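You operate a simulated robot arm through the tools that you are given. There is no shell and no other tool.

The job below is to be done with a simulated robot arm. You get a single attempt, and the scene is never put back.

## Task
Change the cloudy water in the green jar and put the jar back.
Fine: the jar on the steel bench; old water down the sink; stand the empty jar on the drainer while you turn the tap on; fresh water between the lines; tap off; leave the other jars. Set down upright: what you pick out.

It is judged by the outcome, as a careful person would: the job done as asked, and still so three seconds after it is handed in. It fails if anything else is knocked over, pushed out of place, dropped, spilled or broken.

## Robot
A 7-joint arm with a two-finger parallel gripper, fixed in place. Base frame: the origin is at the foot of the arm, x ahead of it, y to its left, z up; the work surface is at about z = 820. Units: mm, degrees, N and s.
Its first joint turns from -166.0 to 166.0 degrees. Payload 4.4 kg.
Tool frame: the origin (TCP) lies between the finger pads and is the grasp point; the fingertips stand 23 mm ahead of it; z points along the fingers, y is the line along which they close. Largest opening 94 mm; finger width 38, thickness 10; the body of the gripper, 54 by 96 mm, starts 39 mm behind the TCP.
Orientation is told as [roll, pitch, yaw] about the base's x, y, z axes, in that order, counted from this pose: with the fingers straight down and closing along the base's y, the tool's x points along the base's -x, its y along +y and its z along -z.

## Interface
- The arm moves only by the tool move_arm. Its argument "deltas" is one flat list of numbers, 7 for each row, row after row: the finger opening in cm, from 0 to 9.4, then the shift along the base's x, y, z in units of 40 mm (1.0 is 40 mm), then the turn, a rotation vector about the base's x, y, z in units of 5 degrees (1.0 is 5 degrees). In form: [gripper, dx, dy, dz, ax, ay, az, gripper, dx, dy, dz, ax, ay, az, ...]. A call has 1 to 20 rows; each row shifts and turns the commanded pose from where the row before left it. A call with a number of a shift or a turn outside -1 to 1 is refused whole. Rows are played at 5 a second. More than 50 mm and 8.6 degrees between two rows, or a gripper value outside its range, and nothing of the call is played. Where a pose cannot be reached the arm comes as near as it can. A force on the tool above 40 N (or 10 N above the force at the start of the call, whichever is more), or a blocked arm, ends the call early, and 0.2 s more pass. The fingers move at their own pace (about 72 mm/s each) and stop on an object; they squeeze with about 28 N. The grip force told is the motor's: it shows also when the fingers shut on nothing. Time passes only in rows, and 0.2 s behind the last, so rows that do not move let the fingers close. The reply holds the time, the measured pose of the TCP, the force on the tool along the base axes, the opening and the grip force, in the units named above and with some noise, with the torque about the TCP (base axes, N m) and any sound that the robot's microphone picked up.
- Cameras (640 x 400 px; columns grow to the right, rows downward): "scene" is fixed at [58.5, 654.6, 1633.9]; the picture's right is [-0.43, -0.90, 0.00], its down [-0.61, 0.29, -0.74] and it looks along [0.67, -0.32, -0.67] (base axes); focal length 250 px, centre (320, 200). "wrist" rides on the gripper at [86, 16, -75] in the tool frame; the picture's right is [-0.18, 0.98, 0.00], its down [-0.58, -0.11, -0.81] and it looks along [-0.79, -0.15, 0.59] (tool axes); focal length 243 px, centre (320, 200). There is no depth. A picture from a camera that has moved, and an enlarged one, comes with that camera's place and axes in the base frame and with its lens. The place of the scene camera against the robot may be out by one fixed shift of up to 18 mm in any direction.
- capture(camera): a new picture of that camera. No time passes.
- zoom(camera, box): a new picture of the part [left, top, right, bottom] of that camera's present view, enlarged. No time passes.
- job_done(): hands the job in; it is judged then, once.

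Nothing tells you positions but the pictures and the camera data. Unless the task says otherwise, let go and move clear before handing in.

The tools are called after "Request:" by a JSON object that holds its "api" and its "payload". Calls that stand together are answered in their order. move_arm: Moves the arm, as the interface text tells. Its arguments: {"type":"object","properties":{"deltas":{"type":"array"}},"required":["deltas"]} The other tools are called the same way: capture (camera) takes a picture; zoom (camera, box) takes an enlarged picture of a part of a camera's view; job_done () hands the job in.

At the start:

```text
clock: 0.0
ee_pos: [402.4, 525.6, 1438.1]
orientation: [0.0, -0.1, 0.0]
wrist_force: [0.4, 0.2, -0.8]
moment: [0.01, 0.0, 0.01]
opening: 93.8
grasp_force: 0.0
```

scene: 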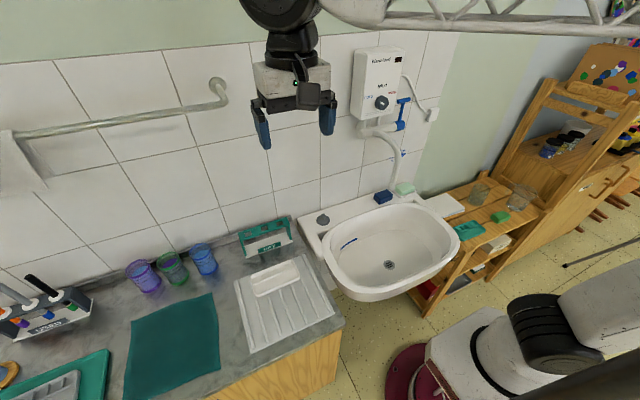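
wrist: 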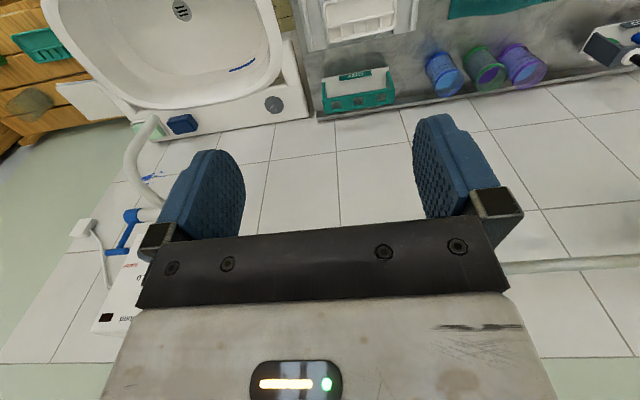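

I see a bench with three jars (purple, green, blue) at the wall, a drainer, a sink with a wall water heater and tap. I'll look closer before moving.

Request:
{"api": "zoom", "payload": {"camera": "scene", "box": [110, 210, 270, 310]}}

Request:
{"api": "zoom", "payload": {"camera": "scene", "box": [220, 200, 380, 300]}}

Request:
{"api": "zoom", "payload": {"camera": "scene", "box": [320, 30, 480, 130]}}

Request:
{"api": "zoom", "payload": {"camera": "scene", "box": [300, 110, 480, 310]}}

Request:
{"api": "zoom", "payload": {"camera": "wrist", "box": [400, 20, 640, 130]}}

Request:
{"api": "zoom", "payload": {"camera": "wrist", "box": [60, 90, 260, 340]}}

```text
4.00 times, centred on (190, 260) of scene
camera zoom: at [58.5, 654.6, 1633.9], right [-0.43, -0.9, 0.0], down [-0.61, 0.29, -0.74], along [0.67, -0.32, -0.67], focal length 1002 px, centre (840, -40)
```

zoom: 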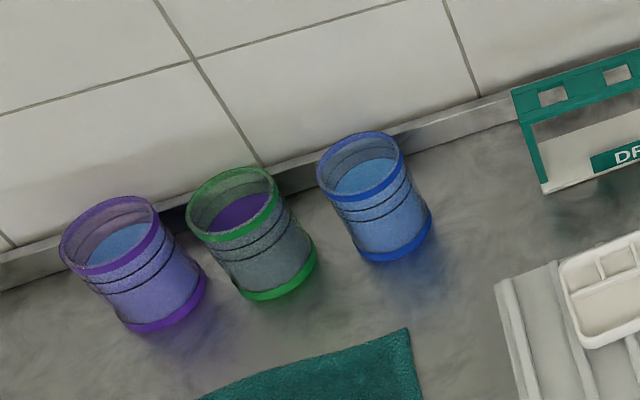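

```text
4.00 times, centred on (300, 250) of scene
camera zoom: at [58.5, 654.6, 1633.9], right [-0.43, -0.9, 0.0], down [-0.61, 0.29, -0.74], along [0.67, -0.32, -0.67], focal length 1002 px, centre (400, 0)
```

zoom: 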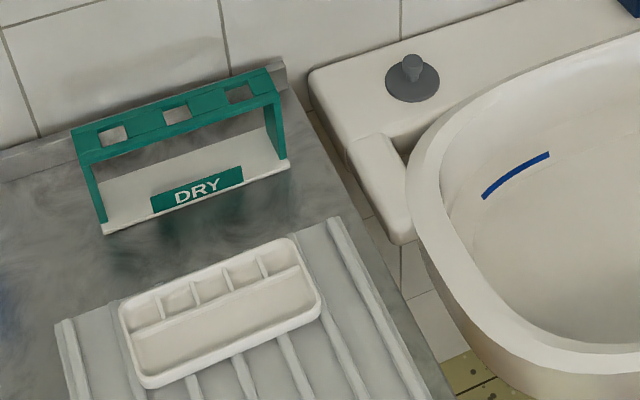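

```text
4.00 times, centred on (400, 80) of scene
camera zoom: at [58.5, 654.6, 1633.9], right [-0.43, -0.9, 0.0], down [-0.61, 0.29, -0.74], along [0.67, -0.32, -0.67], focal length 1002 px, centre (0, 680)
```

zoom: 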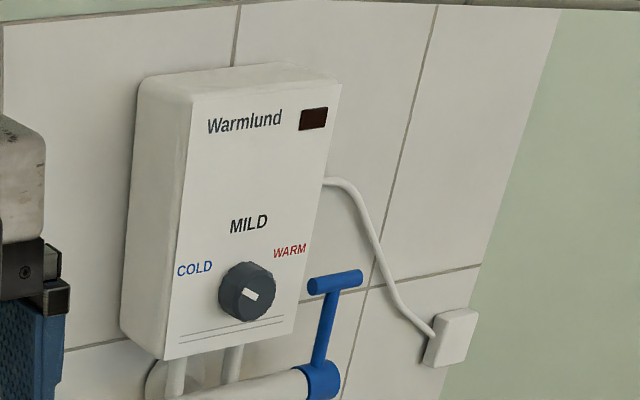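

```text
2.00 times, centred on (390, 210) of scene
camera zoom: at [58.5, 654.6, 1633.9], right [-0.43, -0.9, 0.0], down [-0.61, 0.29, -0.74], along [0.67, -0.32, -0.67], focal length 501 px, centre (180, 180)
```

zoom: 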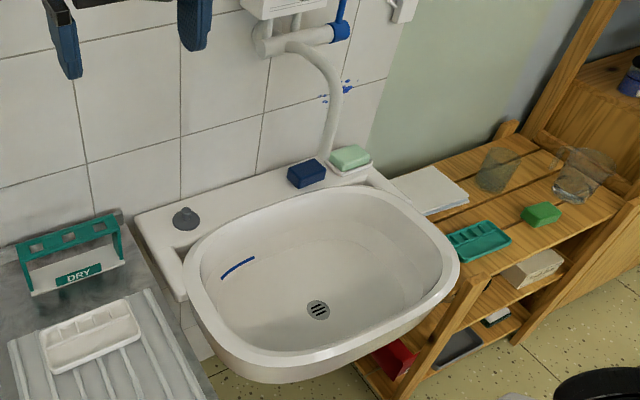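

```text
2.67 times, centred on (520, 75) of wrist
camera zoom: at [314.9, 542.9, 1512.2], right [0.18, 0.98, 0.0], down [0.58, -0.11, 0.81], along [0.79, -0.15, -0.59], focal length 647 px, centre (-213, 533)
```

zoom: 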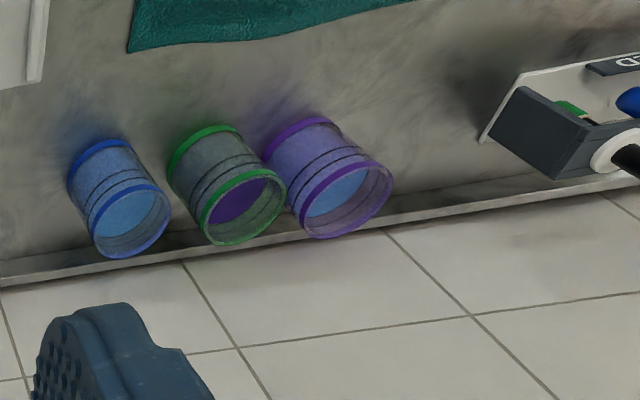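

```text
1.60 times, centred on (160, 215) of wrist
camera zoom: at [314.9, 542.9, 1512.2], right [0.18, 0.98, 0.0], down [0.58, -0.11, 0.81], along [0.79, -0.15, -0.59], focal length 388 px, centre (576, 176)
```

zoom: 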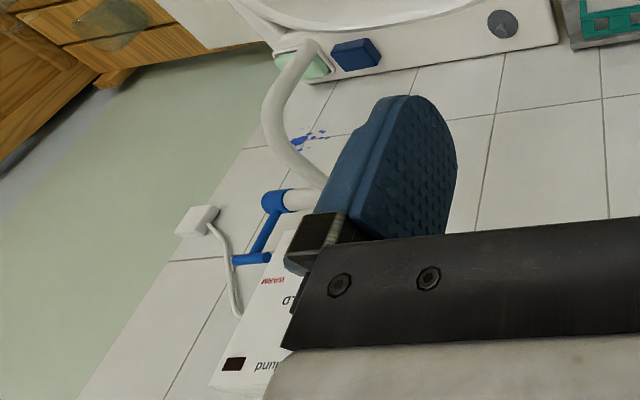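

The lever tap looks to be near (716, 15, 1205–1295), the spout end near (555, 129, 1062), and the green jar near (700, 904) on the bench. I'll enlarge the key details before planning any motion.

Request:
{"api": "zoom", "payload": {"camera": "scene", "box": [360, 90, 440, 140]}}

Request:
{"api": "zoom", "payload": {"camera": "scene", "box": [360, 120, 440, 210]}}

Request:
{"api": "zoom", "payload": {"camera": "scene", "box": [150, 240, 200, 290]}}

Request:
{"api": "zoom", "payload": {"camera": "scene", "box": [220, 250, 360, 360]}}

Request:
{"api": "zoom", "payload": {"camera": "scene", "box": [240, 50, 350, 160]}}

Request:
{"api": "zoom", "payload": {"camera": "scene", "box": [0, 230, 240, 400]}}

Request:
{"api": "zoom", "payload": {"camera": "scene", "box": [380, 230, 640, 400]}}

```text
8.00 times, centred on (400, 115) of scene
camera zoom: at [58.5, 654.6, 1633.9], right [-0.43, -0.9, 0.0], down [-0.61, 0.29, -0.74], along [0.67, -0.32, -0.67], focal length 2003 px, centre (-320, 880)
```

zoom: 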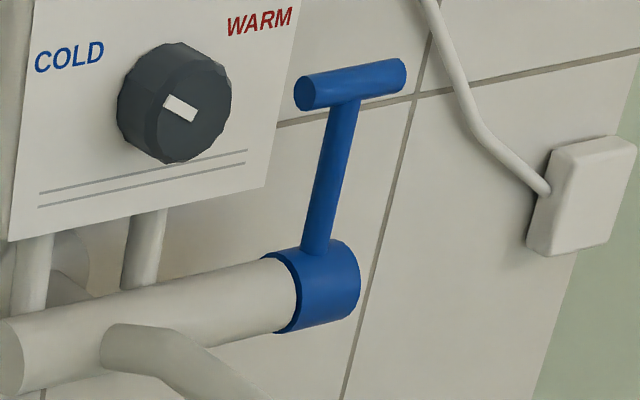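

```text
4.44 times, centred on (400, 165) of scene
camera zoom: at [58.5, 654.6, 1633.9], right [-0.43, -0.9, 0.0], down [-0.61, 0.29, -0.74], along [0.67, -0.32, -0.67], focal length 1113 px, centre (-36, 356)
```

zoom: 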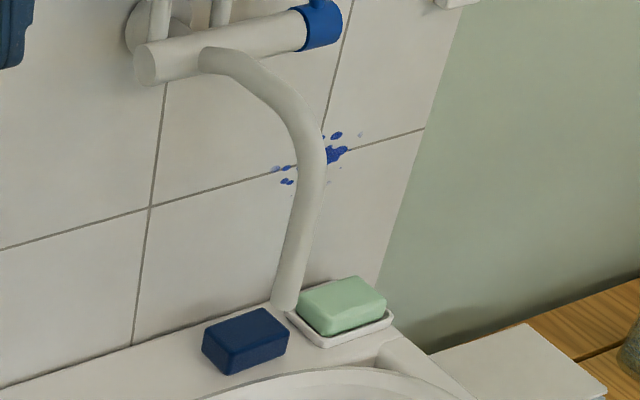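

```text
8.00 times, centred on (175, 265) of scene
camera zoom: at [58.5, 654.6, 1633.9], right [-0.43, -0.9, 0.0], down [-0.61, 0.29, -0.74], along [0.67, -0.32, -0.67], focal length 2003 px, centre (1480, -320)
```

zoom: 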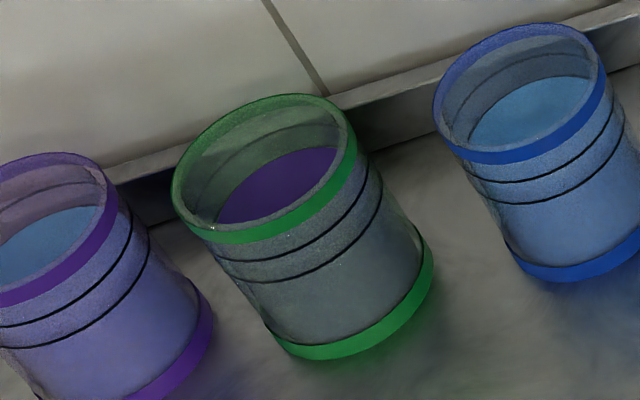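

```text
3.64 times, centred on (290, 305) of scene
camera zoom: at [58.5, 654.6, 1633.9], right [-0.43, -0.9, 0.0], down [-0.61, 0.29, -0.74], along [0.67, -0.32, -0.67], focal length 910 px, centre (429, -182)
```

zoom: 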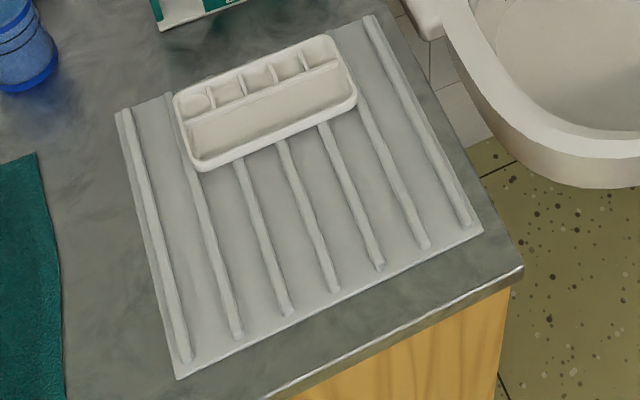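

```text
3.64 times, centred on (295, 105) of scene
camera zoom: at [58.5, 654.6, 1633.9], right [-0.43, -0.9, 0.0], down [-0.61, 0.29, -0.74], along [0.67, -0.32, -0.67], focal length 910 px, centre (411, 546)
```

zoom: 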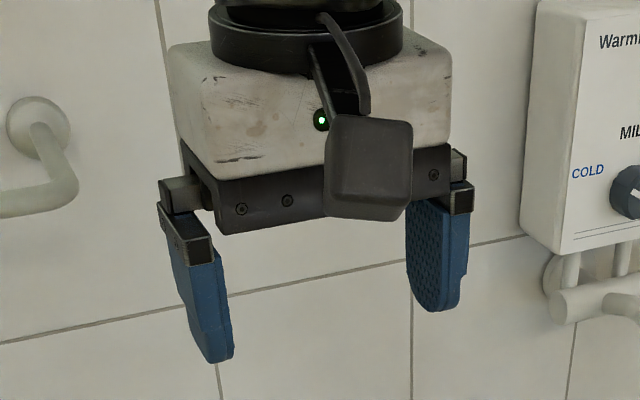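

```text
2.35 times, centred on (120, 315) of scene
camera zoom: at [58.5, 654.6, 1633.9], right [-0.43, -0.9, 0.0], down [-0.61, 0.29, -0.74], along [0.67, -0.32, -0.67], focal length 589 px, centre (791, -71)
```

zoom: 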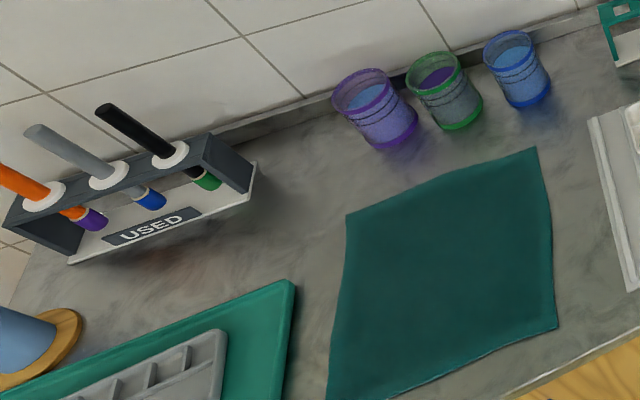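

```text
2.35 times, centred on (510, 315) of scene
camera zoom: at [58.5, 654.6, 1633.9], right [-0.43, -0.9, 0.0], down [-0.61, 0.29, -0.74], along [0.67, -0.32, -0.67], focal length 589 px, centre (-127, -71)
```

zoom: 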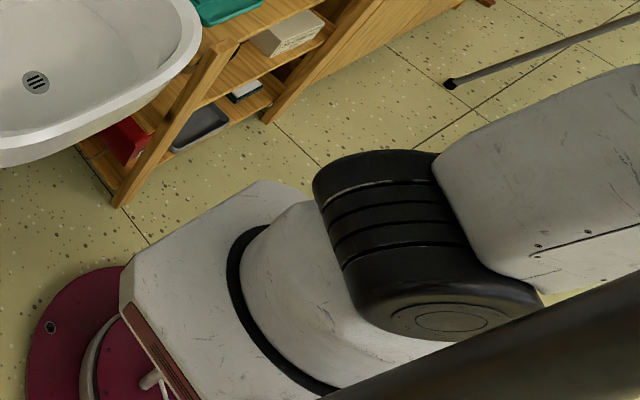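

The jars are about 95 mm apart near x≈700, so a level, camera-up side grasp along +x looks best, and it also suits pouring. First I'll test turning the hand about the vertical, high up where nothing is near.

Request:
{"api": "move_arm", "payload": {"deltas": [9.4, 0, 0, 0, 0, 0, 1, 9.4, 0, 0, 0, 0, 0, 1, 9.4, 0, 0, 0, 0, 0, 1, 9.4, 0, 0, 0, 0, 0, 1, 9.4, 0, 0, 0, 0, 0, 1, 9.4, 0, 0, 0, 0, 0, 1, 9.4, 0, 0, 0, 0, 0, 1, 9.4, 0, 0, 0, 0, 0, 1, 9.4, 0, 0, 0, 0, 0, 1, 9.4, 0, 0, 0, 0, 0, 1, 9.4, 0, 0, 0, 0, 0, 1, 9.4, 0, 0, 0, 0, 0, 1, 9.4, 0, 0, 0, 0, 0, 1, 9.4, 0, 0, 0, 0, 0, 1, 9.4, 0, 0, 0, 0, 0, 1, 9.4, 0, 0, 0, 0, 0, 1, 9.4, 0, 0, 0, 0, 0, 1, 9.4, 0, 0, 0, 0, 0, 1]}}

Request:
{"api": "capture", "payload": {"camera": "scene"}}

Request:
{"api": "capture", "payload": {"camera": "wrist"}}

```text
clock: 3.8
ee_pos: [402.5, 526.9, 1438.3]
orientation: [0.0, 0.0, 90.0]
wrist_force: [-0.2, 0.7, -0.2]
moment: [-0.02, 0.04, 0.01]
opening: 93.9
grasp_force: 0.1
```

```text
taken
```

scene: 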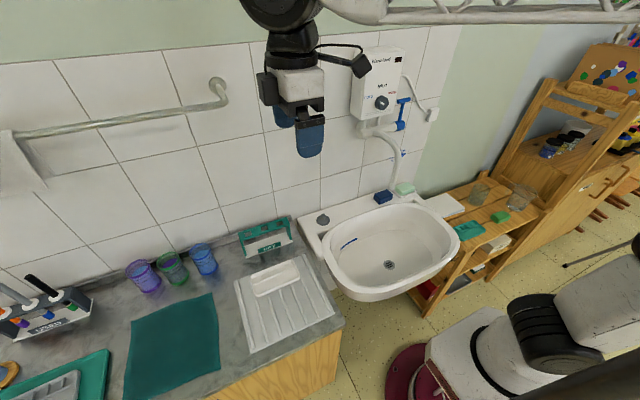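

```text
taken
camera wrist: at [385.2, 439.8, 1512.3], right [-0.98, 0.18, 0.0], down [0.11, 0.58, 0.81], along [0.15, 0.79, -0.59], focal length 243 px, centre (320, 200)
```

wrist: 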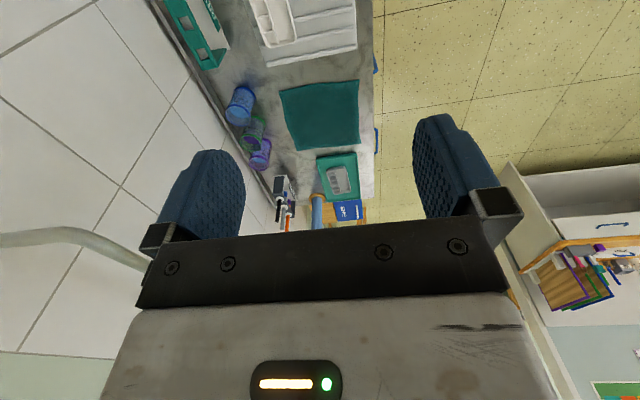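

The yaw turn works cleanly. I'll continue to 180° so the camera ends up on the outer (upper) side.

Request:
{"api": "move_arm", "payload": {"deltas": [9.4, 0, 0, 0, 0, 0, 1, 9.4, 0, 0, 0, 0, 0, 1, 9.4, 0, 0, 0, 0, 0, 1, 9.4, 0, 0, 0, 0, 0, 1, 9.4, 0, 0, 0, 0, 0, 1, 9.4, 0, 0, 0, 0, 0, 1, 9.4, 0, 0, 0, 0, 0, 1, 9.4, 0, 0, 0, 0, 0, 1, 9.4, 0, 0, 0, 0, 0, 1, 9.4, 0, 0, 0, 0, 0, 1, 9.4, 0, 0, 0, 0, 0, 1, 9.4, 0, 0, 0, 0, 0, 1, 9.4, 0, 0, 0, 0, 0, 1, 9.4, 0, 0, 0, 0, 0, 1, 9.4, 0, 0, 0, 0, 0, 1, 9.4, 0, 0, 0, 0, 0, 1, 9.4, 0, 0, 0, 0, 0, 1, 9.4, 0, 0, 0, 0, 0, 1]}}

Request:
{"api": "capture", "payload": {"camera": "scene"}}

Request:
{"api": "capture", "payload": {"camera": "wrist"}}

```text
clock: 7.6
ee_pos: [403.2, 523.3, 1438.9]
orientation: [0.0, -0.1, -180.0]
wrist_force: [0.2, 0.2, -0.6]
moment: [0.0, -0.01, -0.02]
opening: 93.9
grasp_force: 0.1
```

```text
taken
```

scene: 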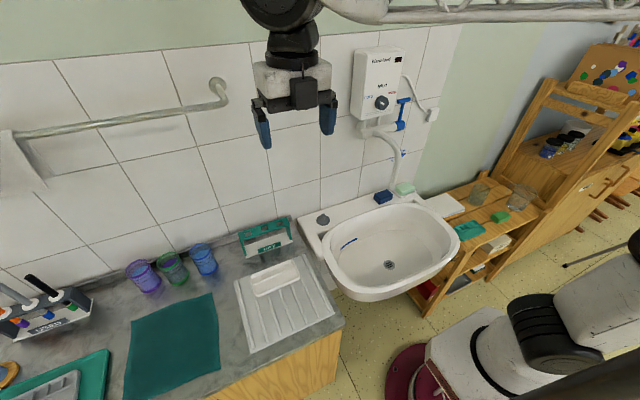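

```text
taken
camera wrist: at [488.3, 509.4, 1512.5], right [-0.18, -0.98, 0.0], down [-0.58, 0.11, 0.81], along [-0.79, 0.15, -0.59], focal length 243 px, centre (320, 200)
```

wrist: 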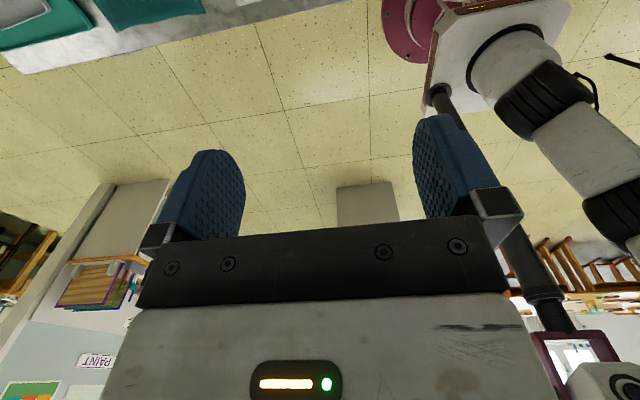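

Yaw 180° is reached. Now I pitch the fingers up toward +x (rotation about −y) in place, to test the near-level hand.

Request:
{"api": "move_arm", "payload": {"deltas": [9.4, 0, 0, 0, 0, -1, 0, 9.4, 0, 0, 0, 0, -1, 0, 9.4, 0, 0, 0, 0, -1, 0, 9.4, 0, 0, 0, 0, -1, 0, 9.4, 0, 0, 0, 0, -1, 0, 9.4, 0, 0, 0, 0, -1, 0, 9.4, 0, 0, 0, 0, -1, 0, 9.4, 0, 0, 0, 0, -1, 0, 9.4, 0, 0, 0, 0, -1, 0, 9.4, 0, 0, 0, 0, -1, 0, 9.4, 0, 0, 0, 0, -1, 0, 9.4, 0, 0, 0, 0, -1, 0]}}

Request:
{"api": "capture", "payload": {"camera": "scene"}}

Request:
{"api": "capture", "payload": {"camera": "wrist"}}

```text
clock: 10.2
ee_pos: [402.9, 522.8, 1445.2]
orientation: [-1.0, 60.3, 178.9]
wrist_force: [-0.4, 0.4, 0.0]
moment: [0.02, -0.03, -0.02]
opening: 94.2
grasp_force: 0.0
```

```text
taken
```

scene: 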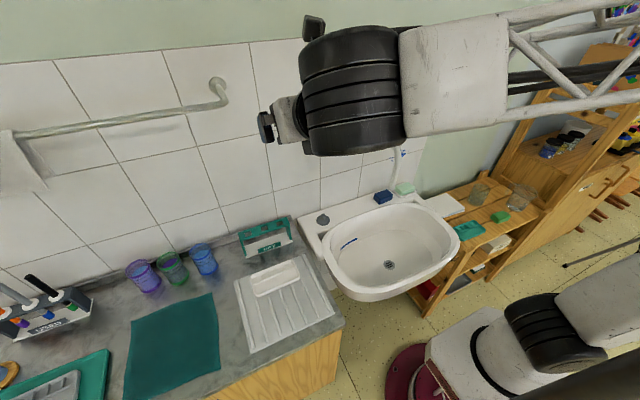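

```text
taken
camera wrist: at [380.0, 506.4, 1555.8], right [-0.09, -0.98, -0.17], down [-0.99, 0.11, -0.1], along [0.12, 0.16, -0.98], focal length 243 px, centre (320, 200)
```

wrist: 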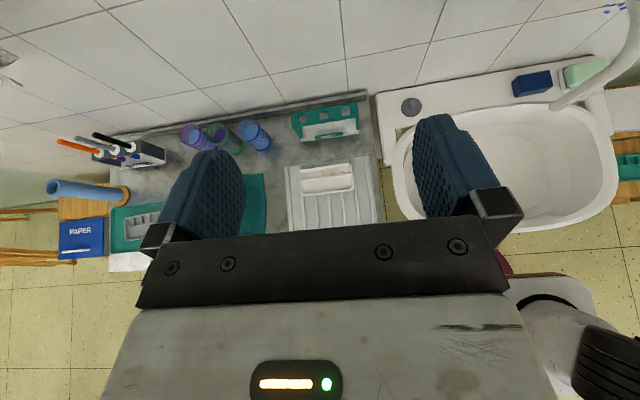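

The near-level hand works and the wrist camera now gives a good top view. I'll enlarge the jars, drainer, spout and sink from here.

Request:
{"api": "zoom", "payload": {"camera": "wrist", "box": [160, 90, 288, 170]}}

Request:
{"api": "zoom", "payload": {"camera": "wrist", "box": [270, 80, 398, 240]}}

Request:
{"api": "zoom", "payload": {"camera": "wrist", "box": [380, 0, 640, 240]}}

```text
5.00 times, centred on (224, 130) of wrist
camera zoom: at [380.0, 506.4, 1555.8], right [-0.09, -0.98, -0.17], down [-0.99, 0.11, -0.1], along [0.12, 0.16, -0.98], focal length 1213 px, centre (800, 550)
```

zoom: 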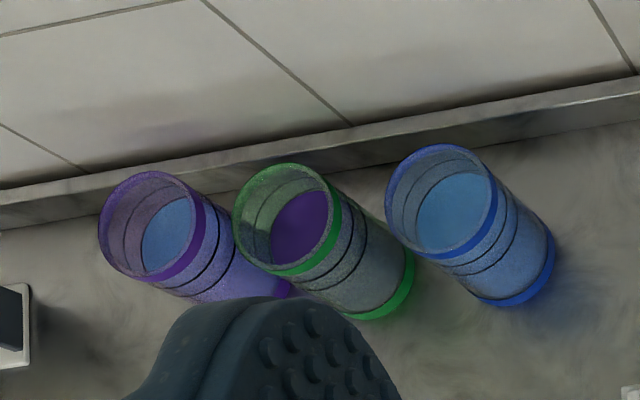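

```text
2.50 times, centred on (334, 160) of wrist
camera zoom: at [380.0, 506.4, 1555.8], right [-0.09, -0.98, -0.17], down [-0.99, 0.11, -0.1], along [0.12, 0.16, -0.98], focal length 606 px, centre (285, 300)
```

zoom: 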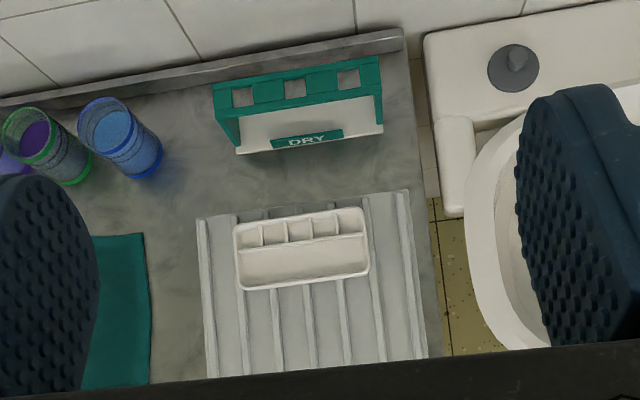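

```text
1.67 times, centred on (510, 120) of wrist
camera zoom: at [380.0, 506.4, 1555.8], right [-0.09, -0.98, -0.17], down [-0.99, 0.11, -0.1], along [0.12, 0.16, -0.98], focal length 404 px, centre (3, 333)
```

zoom: 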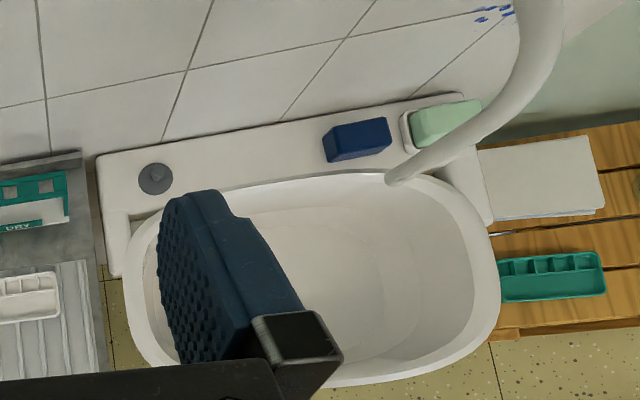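

From this view I get green at about (691, 899), blue at (688, 801), purple at (703, 990), with rims near z≈913 and radius ≈34. I'll move in the open air toward a standoff in front of the green jar.

Request:
{"api": "move_arm", "payload": {"deltas": [9.4, 0.19, 0.69, -0.72, 0, 0, 0, 9.4, 0.19, 0.69, -0.72, 0, 0, 0, 9.4, 0.19, 0.69, -0.72, 0, 0, 0, 9.4, 0.19, 0.69, -0.72, 0, 0, 0, 9.4, 0.19, 0.69, -0.72, 0, 0, 0, 9.4, 0.19, 0.69, -0.72, 0, 0, 0, 9.4, 0.19, 0.69, -0.72, 0, 0, 0, 9.4, 0.19, 0.69, -0.72, 0, 0, 0, 9.4, 0.19, 0.69, -0.72, 0, 0, 0, 9.4, 0.19, 0.69, -0.72, 0, 0, 0, 9.4, 0, 0, 0, 0, -1, 0, 9.4, 0, 0, 0, 0, -1, 0, 9.4, 0, 0, 0, 0, 0, 0]}}

Request:
{"api": "capture", "payload": {"camera": "scene"}}

Request:
{"api": "capture", "payload": {"camera": "wrist"}}

```text
clock: 13.0
ee_pos: [479.9, 802.0, 1150.2]
orientation: [0.1, 70.1, 179.8]
wrist_force: [-0.6, -0.3, 0.5]
moment: [0.03, -0.03, -0.02]
opening: 94.1
grasp_force: 0.1
```

```text
taken
```

scene: 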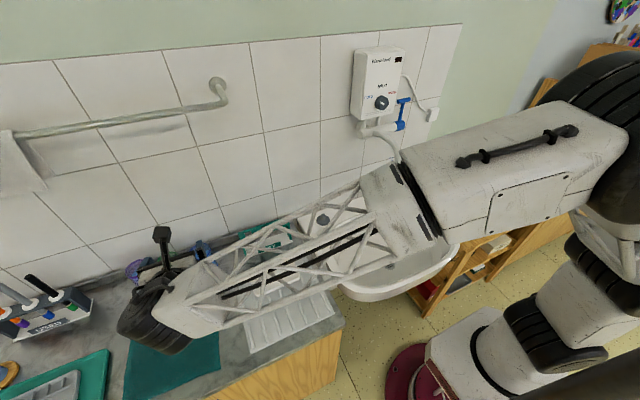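

```text
taken
camera wrist: at [438.1, 785.9, 1257.1], right [-0.06, -0.98, -0.17], down [-0.96, 0.11, -0.27], along [0.29, 0.15, -0.95], focal length 243 px, centre (320, 200)
```

wrist: 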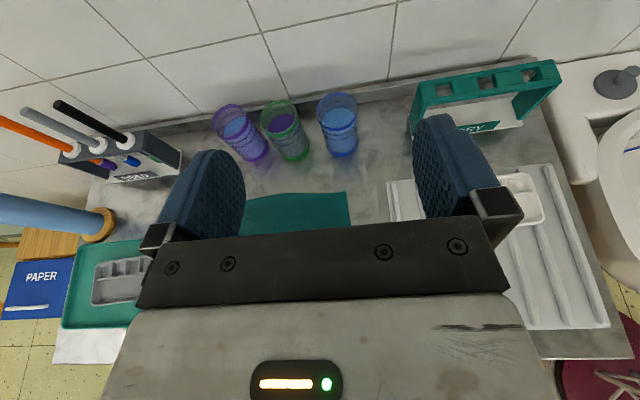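

Reached the standoff with pitch 70°. I'll measure the jars precisely from this closer wrist view.

Request:
{"api": "zoom", "payload": {"camera": "wrist", "box": [200, 80, 370, 180]}}

Request:
{"api": "zoom", "payload": {"camera": "wrist", "box": [250, 90, 320, 170]}}

```text
3.76 times, centred on (285, 130) of wrist
camera zoom: at [438.1, 785.9, 1257.1], right [-0.06, -0.98, -0.17], down [-0.96, 0.11, -0.27], along [0.29, 0.15, -0.95], focal length 913 px, centre (452, 464)
```

zoom: 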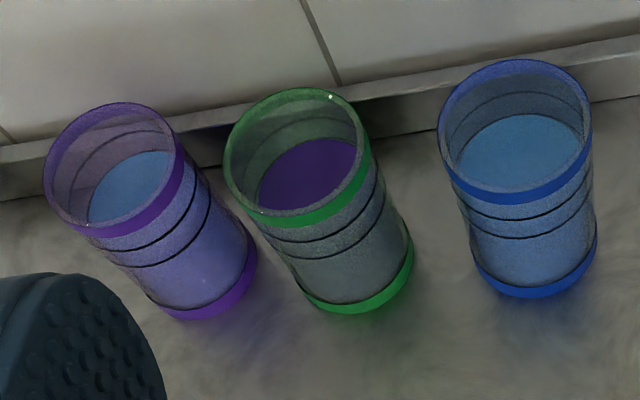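

```text
5.00 times, centred on (285, 130) of wrist
camera zoom: at [438.1, 785.9, 1257.1], right [-0.06, -0.98, -0.17], down [-0.96, 0.11, -0.27], along [0.29, 0.15, -0.95], focal length 1213 px, centre (495, 550)
```

zoom: 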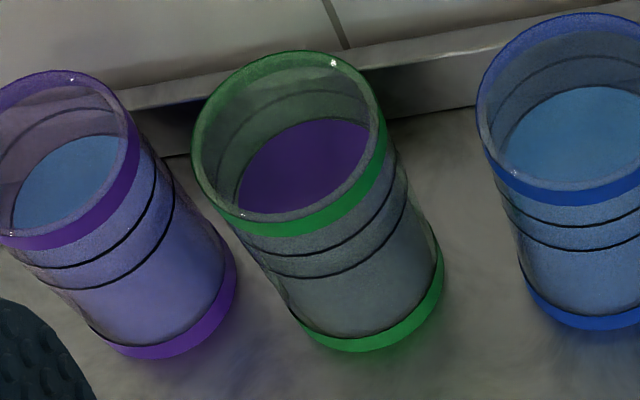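

Refined: green ≈ (694.5, 899), blue ≈ (690.5, 800), purple ≈ (705, 988), rim z≈917, lines at z≈881 and 897. I move to a pre-grasp point 140 mm back along the tool axis, narrowing the fingers to 80 mm.

Request:
{"api": "move_arm", "payload": {"deltas": [9.4, 0.3, 0.344, -0.865, 0, 0, 0, 9.4, 0.3, 0.344, -0.865, 0, 0, 0, 9.4, 0.3, 0.344, -0.865, 0, 0, 0, 9.4, 0.3, 0.344, -0.865, 0, 0, 0, 9.4, 0.3, 0.344, -0.865, 0, 0, 0, 8.0, 0.3, 0.344, -0.865, 0, 0, 0, 8.0, 0.3, 0.344, -0.865, 0, 0, 0, 8.0, 0, 0, 0, 0, 0, 0, 8.0, 0, 0, 0, 0, 0, 0]}}

Request:
{"api": "capture", "payload": {"camera": "scene"}}

Request:
{"api": "capture", "payload": {"camera": "wrist"}}

```text
clock: 15.0
ee_pos: [562.7, 896.8, 909.3]
orientation: [0.0, 70.0, 179.9]
wrist_force: [0.1, 0.0, 0.1]
moment: [-0.01, 0.03, 0.01]
opening: 80.0
grasp_force: 0.0
```

```text
taken
```

scene: 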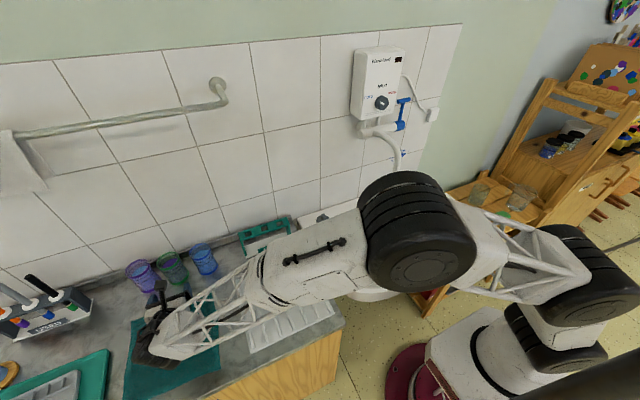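

```text
taken
camera wrist: at [521.0, 881.6, 1015.3], right [-0.06, -0.98, -0.17], down [-0.96, 0.11, -0.27], along [0.28, 0.15, -0.95], focal length 243 px, centre (320, 200)
```

wrist: 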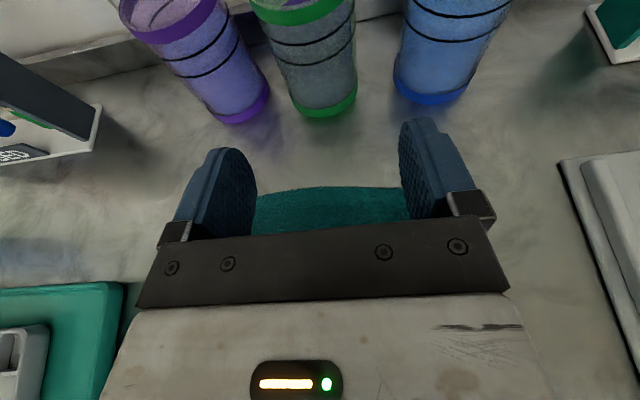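

At the pre-grasp point; I'll check the bottom rings of the three jars at close range to confirm alignment before going in.

Request:
{"api": "zoom", "payload": {"camera": "wrist", "box": [180, 0, 500, 200]}}

Request:
{"api": "zoom", "payload": {"camera": "scene", "box": [120, 220, 240, 370]}}

```text
2.00 times, centred on (340, 100) of wrist
camera zoom: at [521.0, 881.6, 1015.3], right [-0.06, -0.98, -0.17], down [-0.96, 0.11, -0.27], along [0.28, 0.15, -0.95], focal length 485 px, centre (280, 400)
```

zoom: 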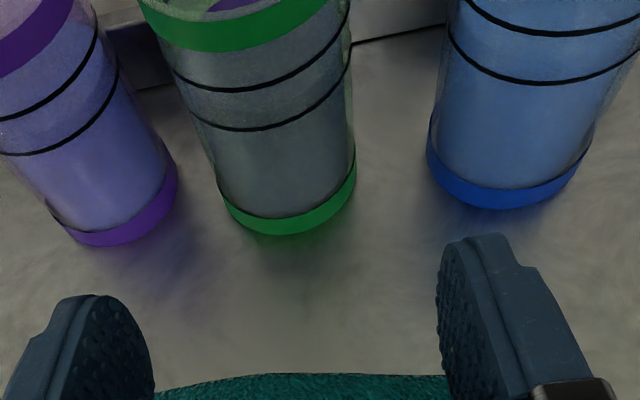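

```text
2.67 times, centred on (180, 295) of scene
camera zoom: at [58.5, 654.6, 1633.9], right [-0.43, -0.9, 0.0], down [-0.61, 0.29, -0.74], along [0.67, -0.32, -0.67], focal length 668 px, centre (693, -53)
```

zoom: 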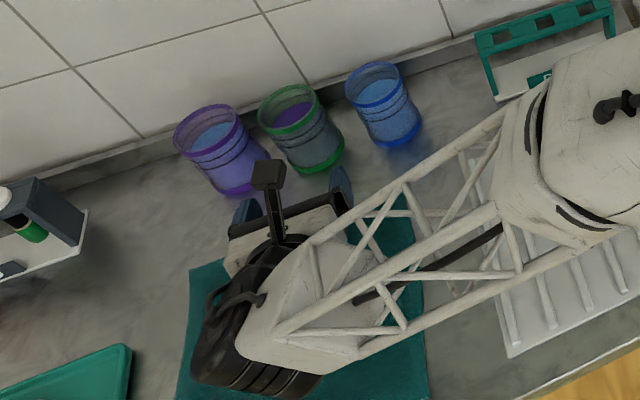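

The green bottom ring sits about 3.5 mm to +y of the hand's centreline, so I correct that while advancing the first 60 mm.

Request:
{"api": "move_arm", "payload": {"deltas": [8.0, 0.235, 0.04, -0.0855, 0, 0, 0, 8.0, 0.235, 0.04, -0.0855, 0, 0, 0, 8.0, 0.235, 0, -0.0855, 0, 0, 0, 8.0, 0.235, 0, -0.0855, 0, 0, 0, 8.0, 0.235, 0, -0.0855, 0, 0, 0, 8.0, 0.235, 0, -0.0855, 0, 0, 0, 8.0, 0, 0, 0, 0, 0, 0]}}

Request:
{"api": "capture", "payload": {"camera": "wrist"}}

Request:
{"api": "zoom", "payload": {"camera": "scene", "box": [120, 240, 220, 340]}}

```text
clock: 16.6
ee_pos: [618.9, 900.5, 886.8]
orientation: [-0.1, 70.0, 179.9]
wrist_force: [0.1, -0.2, -0.3]
moment: [0.01, 0.02, 0.02]
opening: 80.0
grasp_force: 0.1
```

```text
taken
camera wrist: at [576.7, 885.0, 992.3], right [-0.06, -0.98, -0.17], down [-0.96, 0.11, -0.27], along [0.28, 0.15, -0.95], focal length 243 px, centre (320, 200)
```

wrist: 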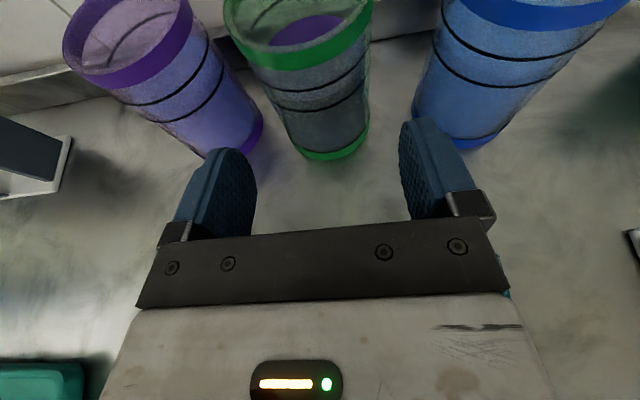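

```text
4.00 times, centred on (170, 290) of scene
camera zoom: at [58.5, 654.6, 1633.9], right [-0.43, -0.9, 0.0], down [-0.61, 0.29, -0.74], along [0.67, -0.32, -0.67], focal length 1002 px, centre (920, -160)
```

zoom: 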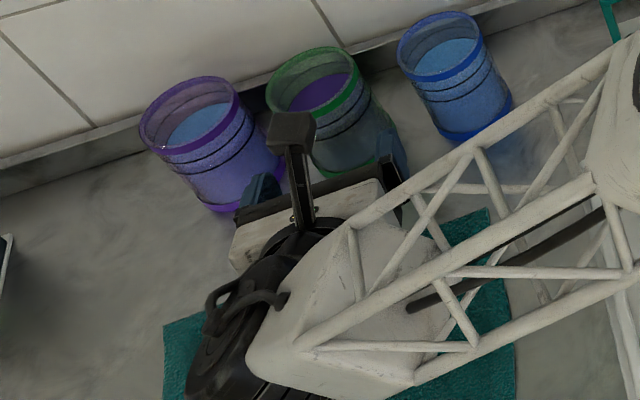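

Request:
{"api": "zoom", "payload": {"camera": "wrist", "box": [190, 60, 510, 260]}}

```text
2.00 times, centred on (350, 160) of wrist
camera zoom: at [576.7, 885.0, 992.3], right [-0.06, -0.98, -0.17], down [-0.96, 0.11, -0.27], along [0.28, 0.15, -0.95], focal length 485 px, centre (260, 280)
```

zoom: 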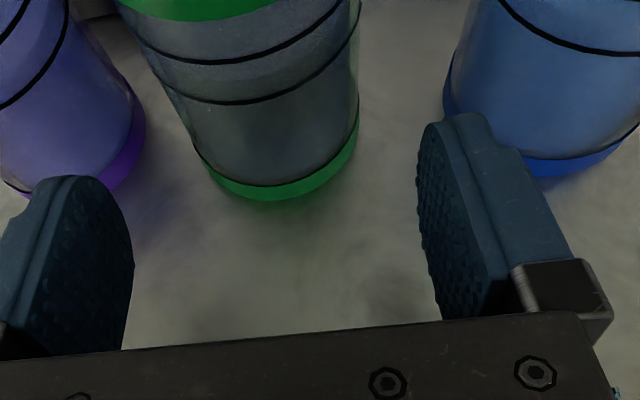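

The hand is centred on the green jar (694, 900.5), with about 7 mm finger clearance to purple and 14 mm to blue. I advance the remaining 80 mm along the tool axis.

Request:
{"api": "move_arm", "payload": {"deltas": [7.8, 0.235, -0.01, -0.0855, 0, 0, 0, 7.8, 0.235, -0.01, -0.0855, 0, 0, 0, 7.8, 0.235, 0, -0.0855, 0, 0, 0, 7.8, 0.235, 0, -0.0855, 0, 0, 0, 7.8, 0.235, 0, -0.0855, 0, 0, 0, 7.8, 0.235, 0, -0.0855, 0, 0, 0, 7.8, 0.235, 0, -0.0855, 0, 0, 0, 7.8, 0.235, 0, -0.0855, 0, 0, 0, 7.8, 0, 0, 0, 0, 0, 0]}}

Request:
{"api": "capture", "payload": {"camera": "wrist"}}

Request:
{"api": "zoom", "payload": {"camera": "scene", "box": [120, 240, 220, 340]}}

```text
clock: 18.6
ee_pos: [693.5, 901.1, 860.2]
orientation: [-0.2, 70.0, 179.9]
wrist_force: [-1.1, 0.4, -0.7]
moment: [-0.02, -0.04, 0.01]
opening: 77.9
grasp_force: 0.0
```

```text
taken
camera wrist: at [652.8, 885.6, 965.8], right [-0.06, -0.98, -0.17], down [-0.96, 0.11, -0.27], along [0.28, 0.15, -0.95], focal length 243 px, centre (320, 200)
```

wrist: 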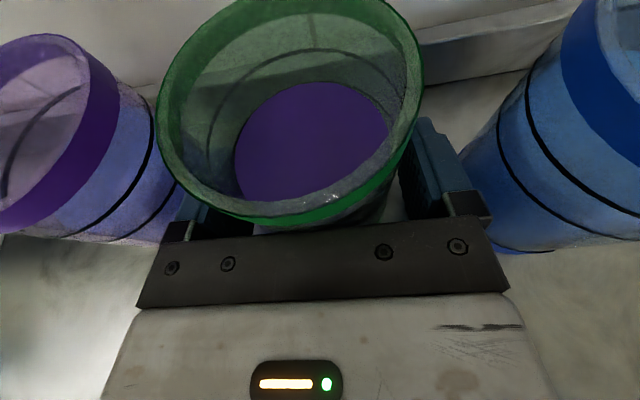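

```text
4.00 times, centred on (170, 290) of scene
camera zoom: at [58.5, 654.6, 1633.9], right [-0.43, -0.9, 0.0], down [-0.61, 0.29, -0.74], along [0.67, -0.32, -0.67], focal length 1002 px, centre (920, -160)
```

zoom: 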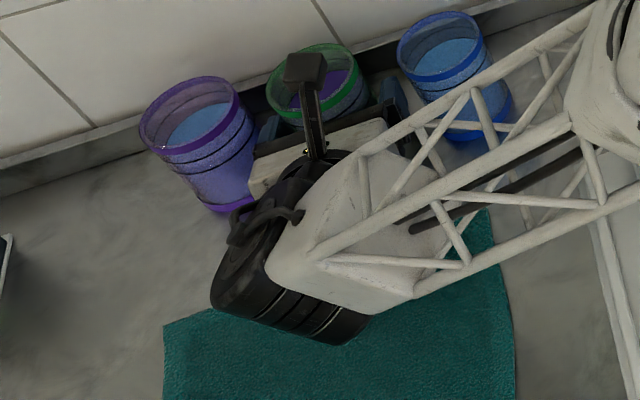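

TCP is on the jar axis with no contact forces. I close the fingers on the jar.

Request:
{"api": "move_arm", "payload": {"deltas": [7.2, 0, 0, 0, 0, 0, 0, 6.6, 0, 0, 0, 0, 0, 0, 5.5, 0, 0, 0, 0, 0, 0, 5.5, 0, 0, 0, 0, 0, 0, 5.5, 0, 0, 0, 0, 0, 0]}}

Request:
{"api": "capture", "payload": {"camera": "wrist"}}

```text
clock: 19.8
ee_pos: [694.5, 900.7, 859.0]
orientation: [-0.1, 70.1, 179.9]
wrist_force: [1.2, -0.5, 1.0]
moment: [-0.02, -0.07, 0.04]
opening: 65.1
grasp_force: 27.9
```

```text
taken
camera wrist: at [652.7, 885.6, 965.7], right [-0.06, -0.98, -0.17], down [-0.96, 0.11, -0.27], along [0.28, 0.15, -0.95], focal length 243 px, centre (320, 200)
```

wrist: 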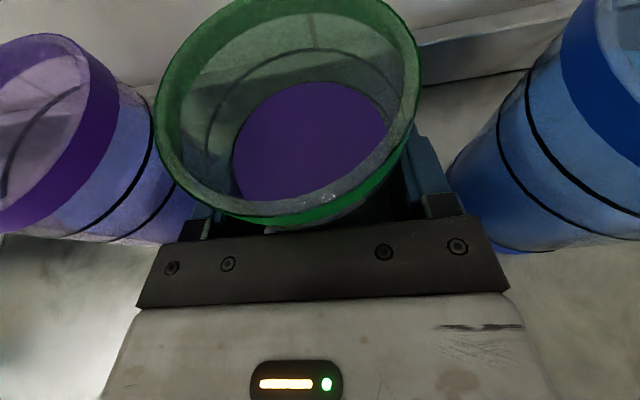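

The jar is held (opening 65 mm, 28 N). I lift it straight up gently by 140 mm.

Request:
{"api": "move_arm", "payload": {"deltas": [5.5, 0, 0, 0.125, 0, 0, 0, 5.5, 0, 0, 0.25, 0, 0, 0, 5.5, 0, 0, 0.375, 0, 0, 0, 5.5, 0, 0, 0.5, 0, 0, 0, 5.5, 0, 0, 0.5, 0, 0, 0, 5.5, 0, 0, 0.5, 0, 0, 0, 5.5, 0, 0, 0.5, 0, 0, 0, 5.5, 0, 0, 0.375, 0, 0, 0, 5.5, 0, 0, 0.25, 0, 0, 0, 5.5, 0, 0, 0.125, 0, 0, 0, 5.5, 0, 0, 0, 0, 0, 0]}}

Request:
{"api": "capture", "payload": {"camera": "wrist"}}

Request:
{"api": "capture", "payload": {"camera": "scene"}}

```text
clock: 22.2
ee_pos: [693.0, 901.5, 999.5]
orientation: [-0.1, 69.9, 179.9]
wrist_force: [-0.1, 0.1, -3.0]
moment: [0.01, 0.01, -0.01]
opening: 64.8
grasp_force: 28.0
```

```text
taken
camera wrist: at [652.7, 885.8, 1106.1], right [-0.06, -0.98, -0.17], down [-0.96, 0.11, -0.27], along [0.28, 0.15, -0.95], focal length 243 px, centre (320, 200)
```

wrist: 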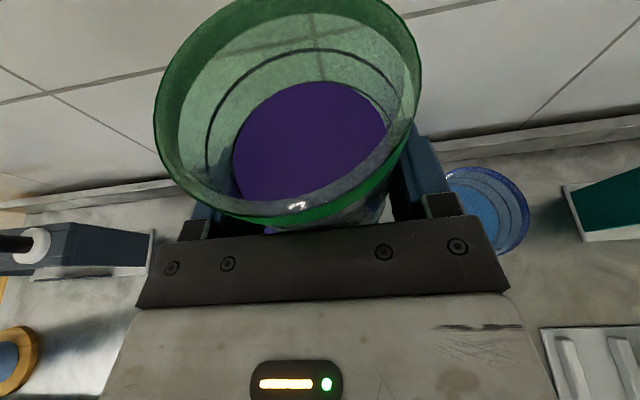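

```text
taken
```

scene: 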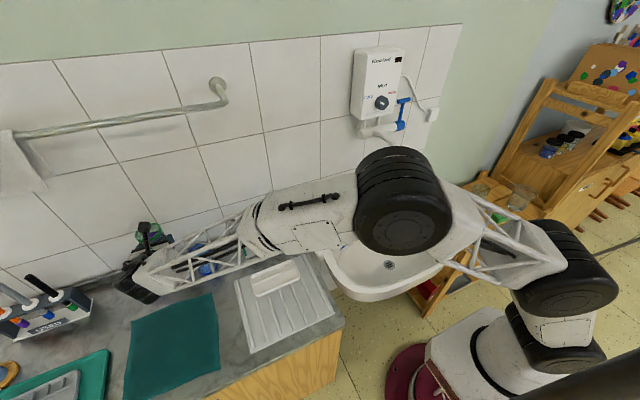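

Jar is up, about 0.3 kg, water steady. I now carry it level, away from the wall toward the sink side at gentle speed.

Request:
{"api": "move_arm", "payload": {"deltas": [5.5, -0.106, -0.173, 0.009, 0, 0, 0, 5.5, -0.214, -0.35, 0.018, 0, 0, 0, 5.5, -0.32, -0.525, 0.026, 0, 0, 0, 5.5, -0.32, -0.525, 0.026, 0, 0, 0, 5.5, -0.32, -0.525, 0.026, 0, 0, 0, 5.5, -0.32, -0.525, 0.026, 0, 0, 0, 5.5, -0.32, -0.525, 0.026, 0, 0, 0, 5.5, -0.32, -0.525, 0.026, 0, 0, 0, 5.5, -0.32, -0.525, 0.026, 0, 0, 0, 5.5, -0.32, -0.525, 0.026, 0, 0, 0, 5.5, -0.32, -0.525, 0.026, 0, 0, 0, 5.5, -0.32, -0.525, 0.026, 0, 0, 0, 5.5, -0.32, -0.525, 0.026, 0, 0, 0, 5.5, -0.32, -0.525, 0.026, 0, 0, 0, 5.5, -0.32, -0.525, 0.026, 0, 0, 0, 5.5, -0.32, -0.525, 0.026, 0, 0, 0, 5.5, -0.32, -0.525, 0.026, 0, 0, 0, 5.5, -0.32, -0.525, 0.026, 0, 0, 0, 5.5, -0.214, -0.35, 0.018, 0, 0, 0, 5.5, -0.106, -0.173, 0.009, 0, 0, 0]}}

Request:
{"api": "capture", "payload": {"camera": "wrist"}}

Request:
{"api": "capture", "payload": {"camera": "scene"}}

```text
clock: 26.4
ee_pos: [463.7, 523.4, 1018.4]
orientation: [0.0, 70.0, 180.0]
wrist_force: [0.4, -0.1, -3.5]
moment: [0.01, -0.04, 0.01]
opening: 65.0
grasp_force: 27.9
```

```text
taken
camera wrist: at [421.9, 508.5, 1125.2], right [-0.06, -0.98, -0.17], down [-0.96, 0.11, -0.27], along [0.28, 0.15, -0.95], focal length 243 px, centre (320, 200)
```

wrist: 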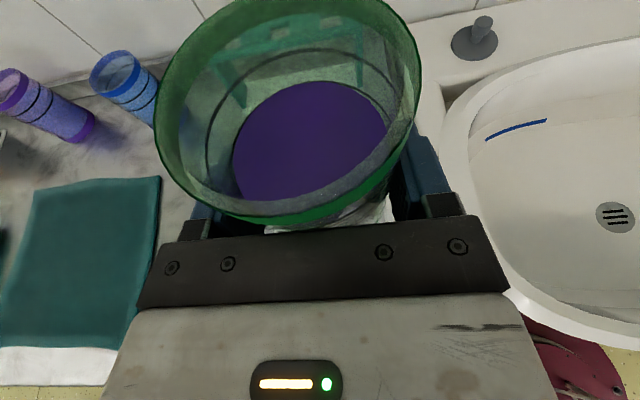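

```text
taken
```

scene: 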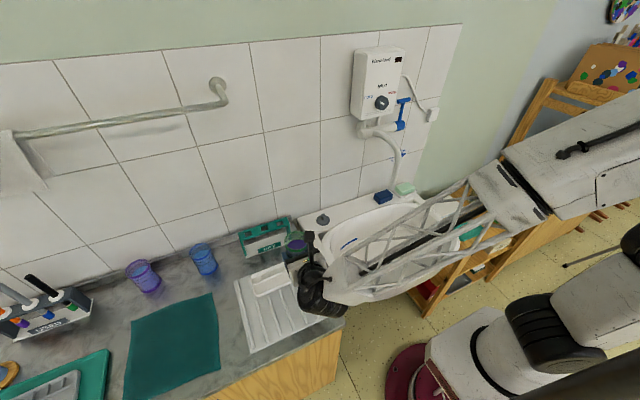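

Still steady. I continue to above the sink bowl, lowering slightly.

Request:
{"api": "move_arm", "payload": {"deltas": [5.5, 0.006, -0.179, -0.033, 0, 0, 0, 5.5, 0.012, -0.358, -0.067, 0, 0, 0, 5.5, 0.0175, -0.5375, -0.1, 0, 0, 0, 5.5, 0.0175, -0.5375, -0.1, 0, 0, 0, 5.5, 0.0175, -0.5375, -0.1, 0, 0, 0, 5.5, 0.0175, -0.5375, -0.1, 0, 0, 0, 5.5, 0.0175, -0.5375, -0.1, 0, 0, 0, 5.5, 0.0175, -0.5375, -0.1, 0, 0, 0, 5.5, 0.0175, -0.5375, -0.1, 0, 0, 0, 5.5, 0.0175, -0.5375, -0.1, 0, 0, 0, 5.5, 0.0175, -0.5375, -0.1, 0, 0, 0, 5.5, 0.0175, -0.5375, -0.1, 0, 0, 0, 5.5, 0.0175, -0.5375, -0.1, 0, 0, 0, 5.5, 0.0175, -0.5375, -0.1, 0, 0, 0, 5.5, 0.0175, -0.5375, -0.1, 0, 0, 0, 5.5, 0.012, -0.358, -0.067, 0, 0, 0, 5.5, 0.006, -0.179, -0.033, 0, 0, 0, 5.5, 0, 0, 0, 0, 0, 0]}}

Request:
{"api": "capture", "payload": {"camera": "wrist"}}

Request:
{"api": "capture", "payload": {"camera": "scene"}}

```text
clock: 30.2
ee_pos: [472.8, 202.3, 959.1]
orientation: [-0.1, 70.0, 179.7]
wrist_force: [-0.3, 1.1, -1.9]
moment: [0.02, -0.02, 0.01]
opening: 65.0
grasp_force: 27.8
```

```text
taken
camera wrist: at [432.1, 187.0, 1065.7], right [-0.06, -0.98, -0.17], down [-0.96, 0.11, -0.27], along [0.29, 0.15, -0.95], focal length 243 px, centre (320, 200)
```

wrist: 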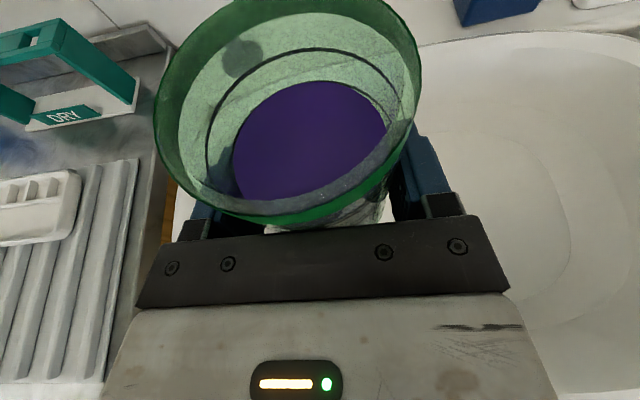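

```text
taken
```

scene: 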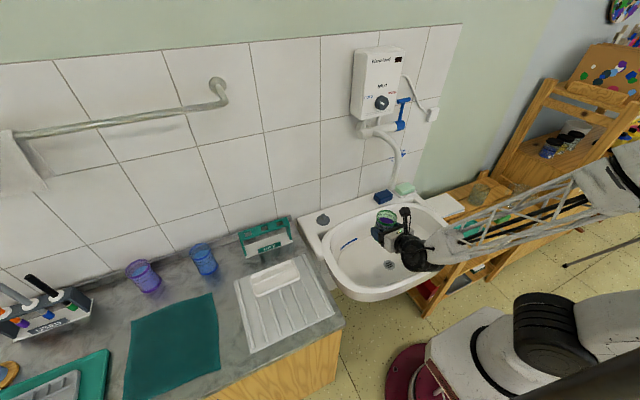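

The jar is over the sink bowl at (473, 202). I lower it a little and begin rolling it toward −y (about the tool axis) to pour.

Request:
{"api": "move_arm", "payload": {"deltas": [5.5, 0, 0, -0.2, 0, 0, 0, 5.5, 0, 0, -0.3, 0, 0, 0, 5.5, 0, 0, -0.2, 0, 0, 0, 5.5, 0, 0, 0, 0.47, 0, -0.171, 5.5, 0, 0, 0, 0.705, 0, -0.257, 5.5, 0, 0, 0, 0.705, 0, -0.257, 5.5, 0, 0, 0, 0.705, 0, -0.257, 5.5, 0, 0, 0, 0.705, 0, -0.257, 5.5, 0, 0, 0, 0.705, 0, -0.257, 5.5, 0, 0, 0, 0.705, 0, -0.257, 5.5, 0, 0, 0, 0.705, 0, -0.257, 5.5, 0, 0, 0, 0.705, 0, -0.257, 5.5, 0, 0, 0, 0.705, 0, -0.257, 5.5, 0, 0, 0, 0.47, 0, -0.171]}}

Request:
{"api": "zoom", "payload": {"camera": "scene", "box": [320, 170, 480, 310]}}

Request:
{"api": "capture", "payload": {"camera": "wrist"}}

```text
clock: 33.2
ee_pos: [474.4, 201.7, 930.5]
orientation: [-59.8, 47.2, 113.0]
wrist_force: [-0.4, 0.1, -2.7]
moment: [0.01, 0.02, 0.01]
opening: 65.0
grasp_force: 27.7
```

```text
2.86 times, centred on (400, 240) of scene
camera zoom: at [58.5, 654.6, 1633.9], right [-0.43, -0.9, 0.0], down [-0.61, 0.29, -0.74], along [0.67, -0.32, -0.67], focal length 715 px, centre (91, 86)
```

zoom: 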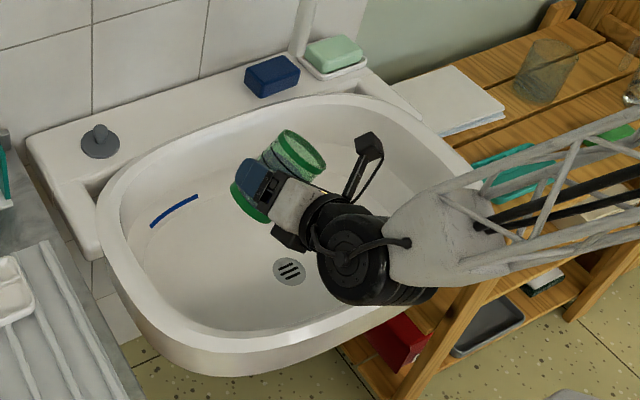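

```text
taken
camera wrist: at [422.6, 134.9, 1009.5], right [-0.26, -0.65, -0.71], down [-0.89, 0.45, -0.09], along [0.38, 0.61, -0.7], focal length 243 px, centre (320, 200)
```

wrist: 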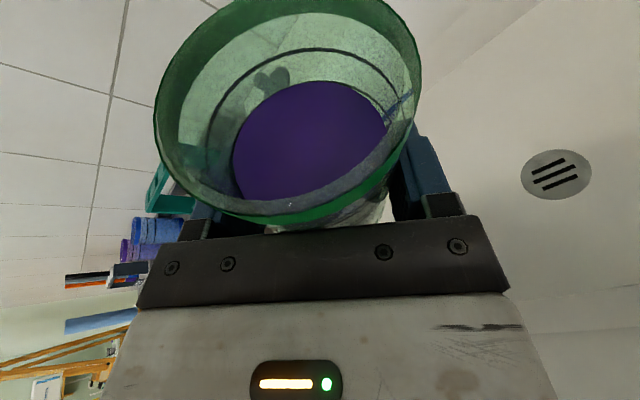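

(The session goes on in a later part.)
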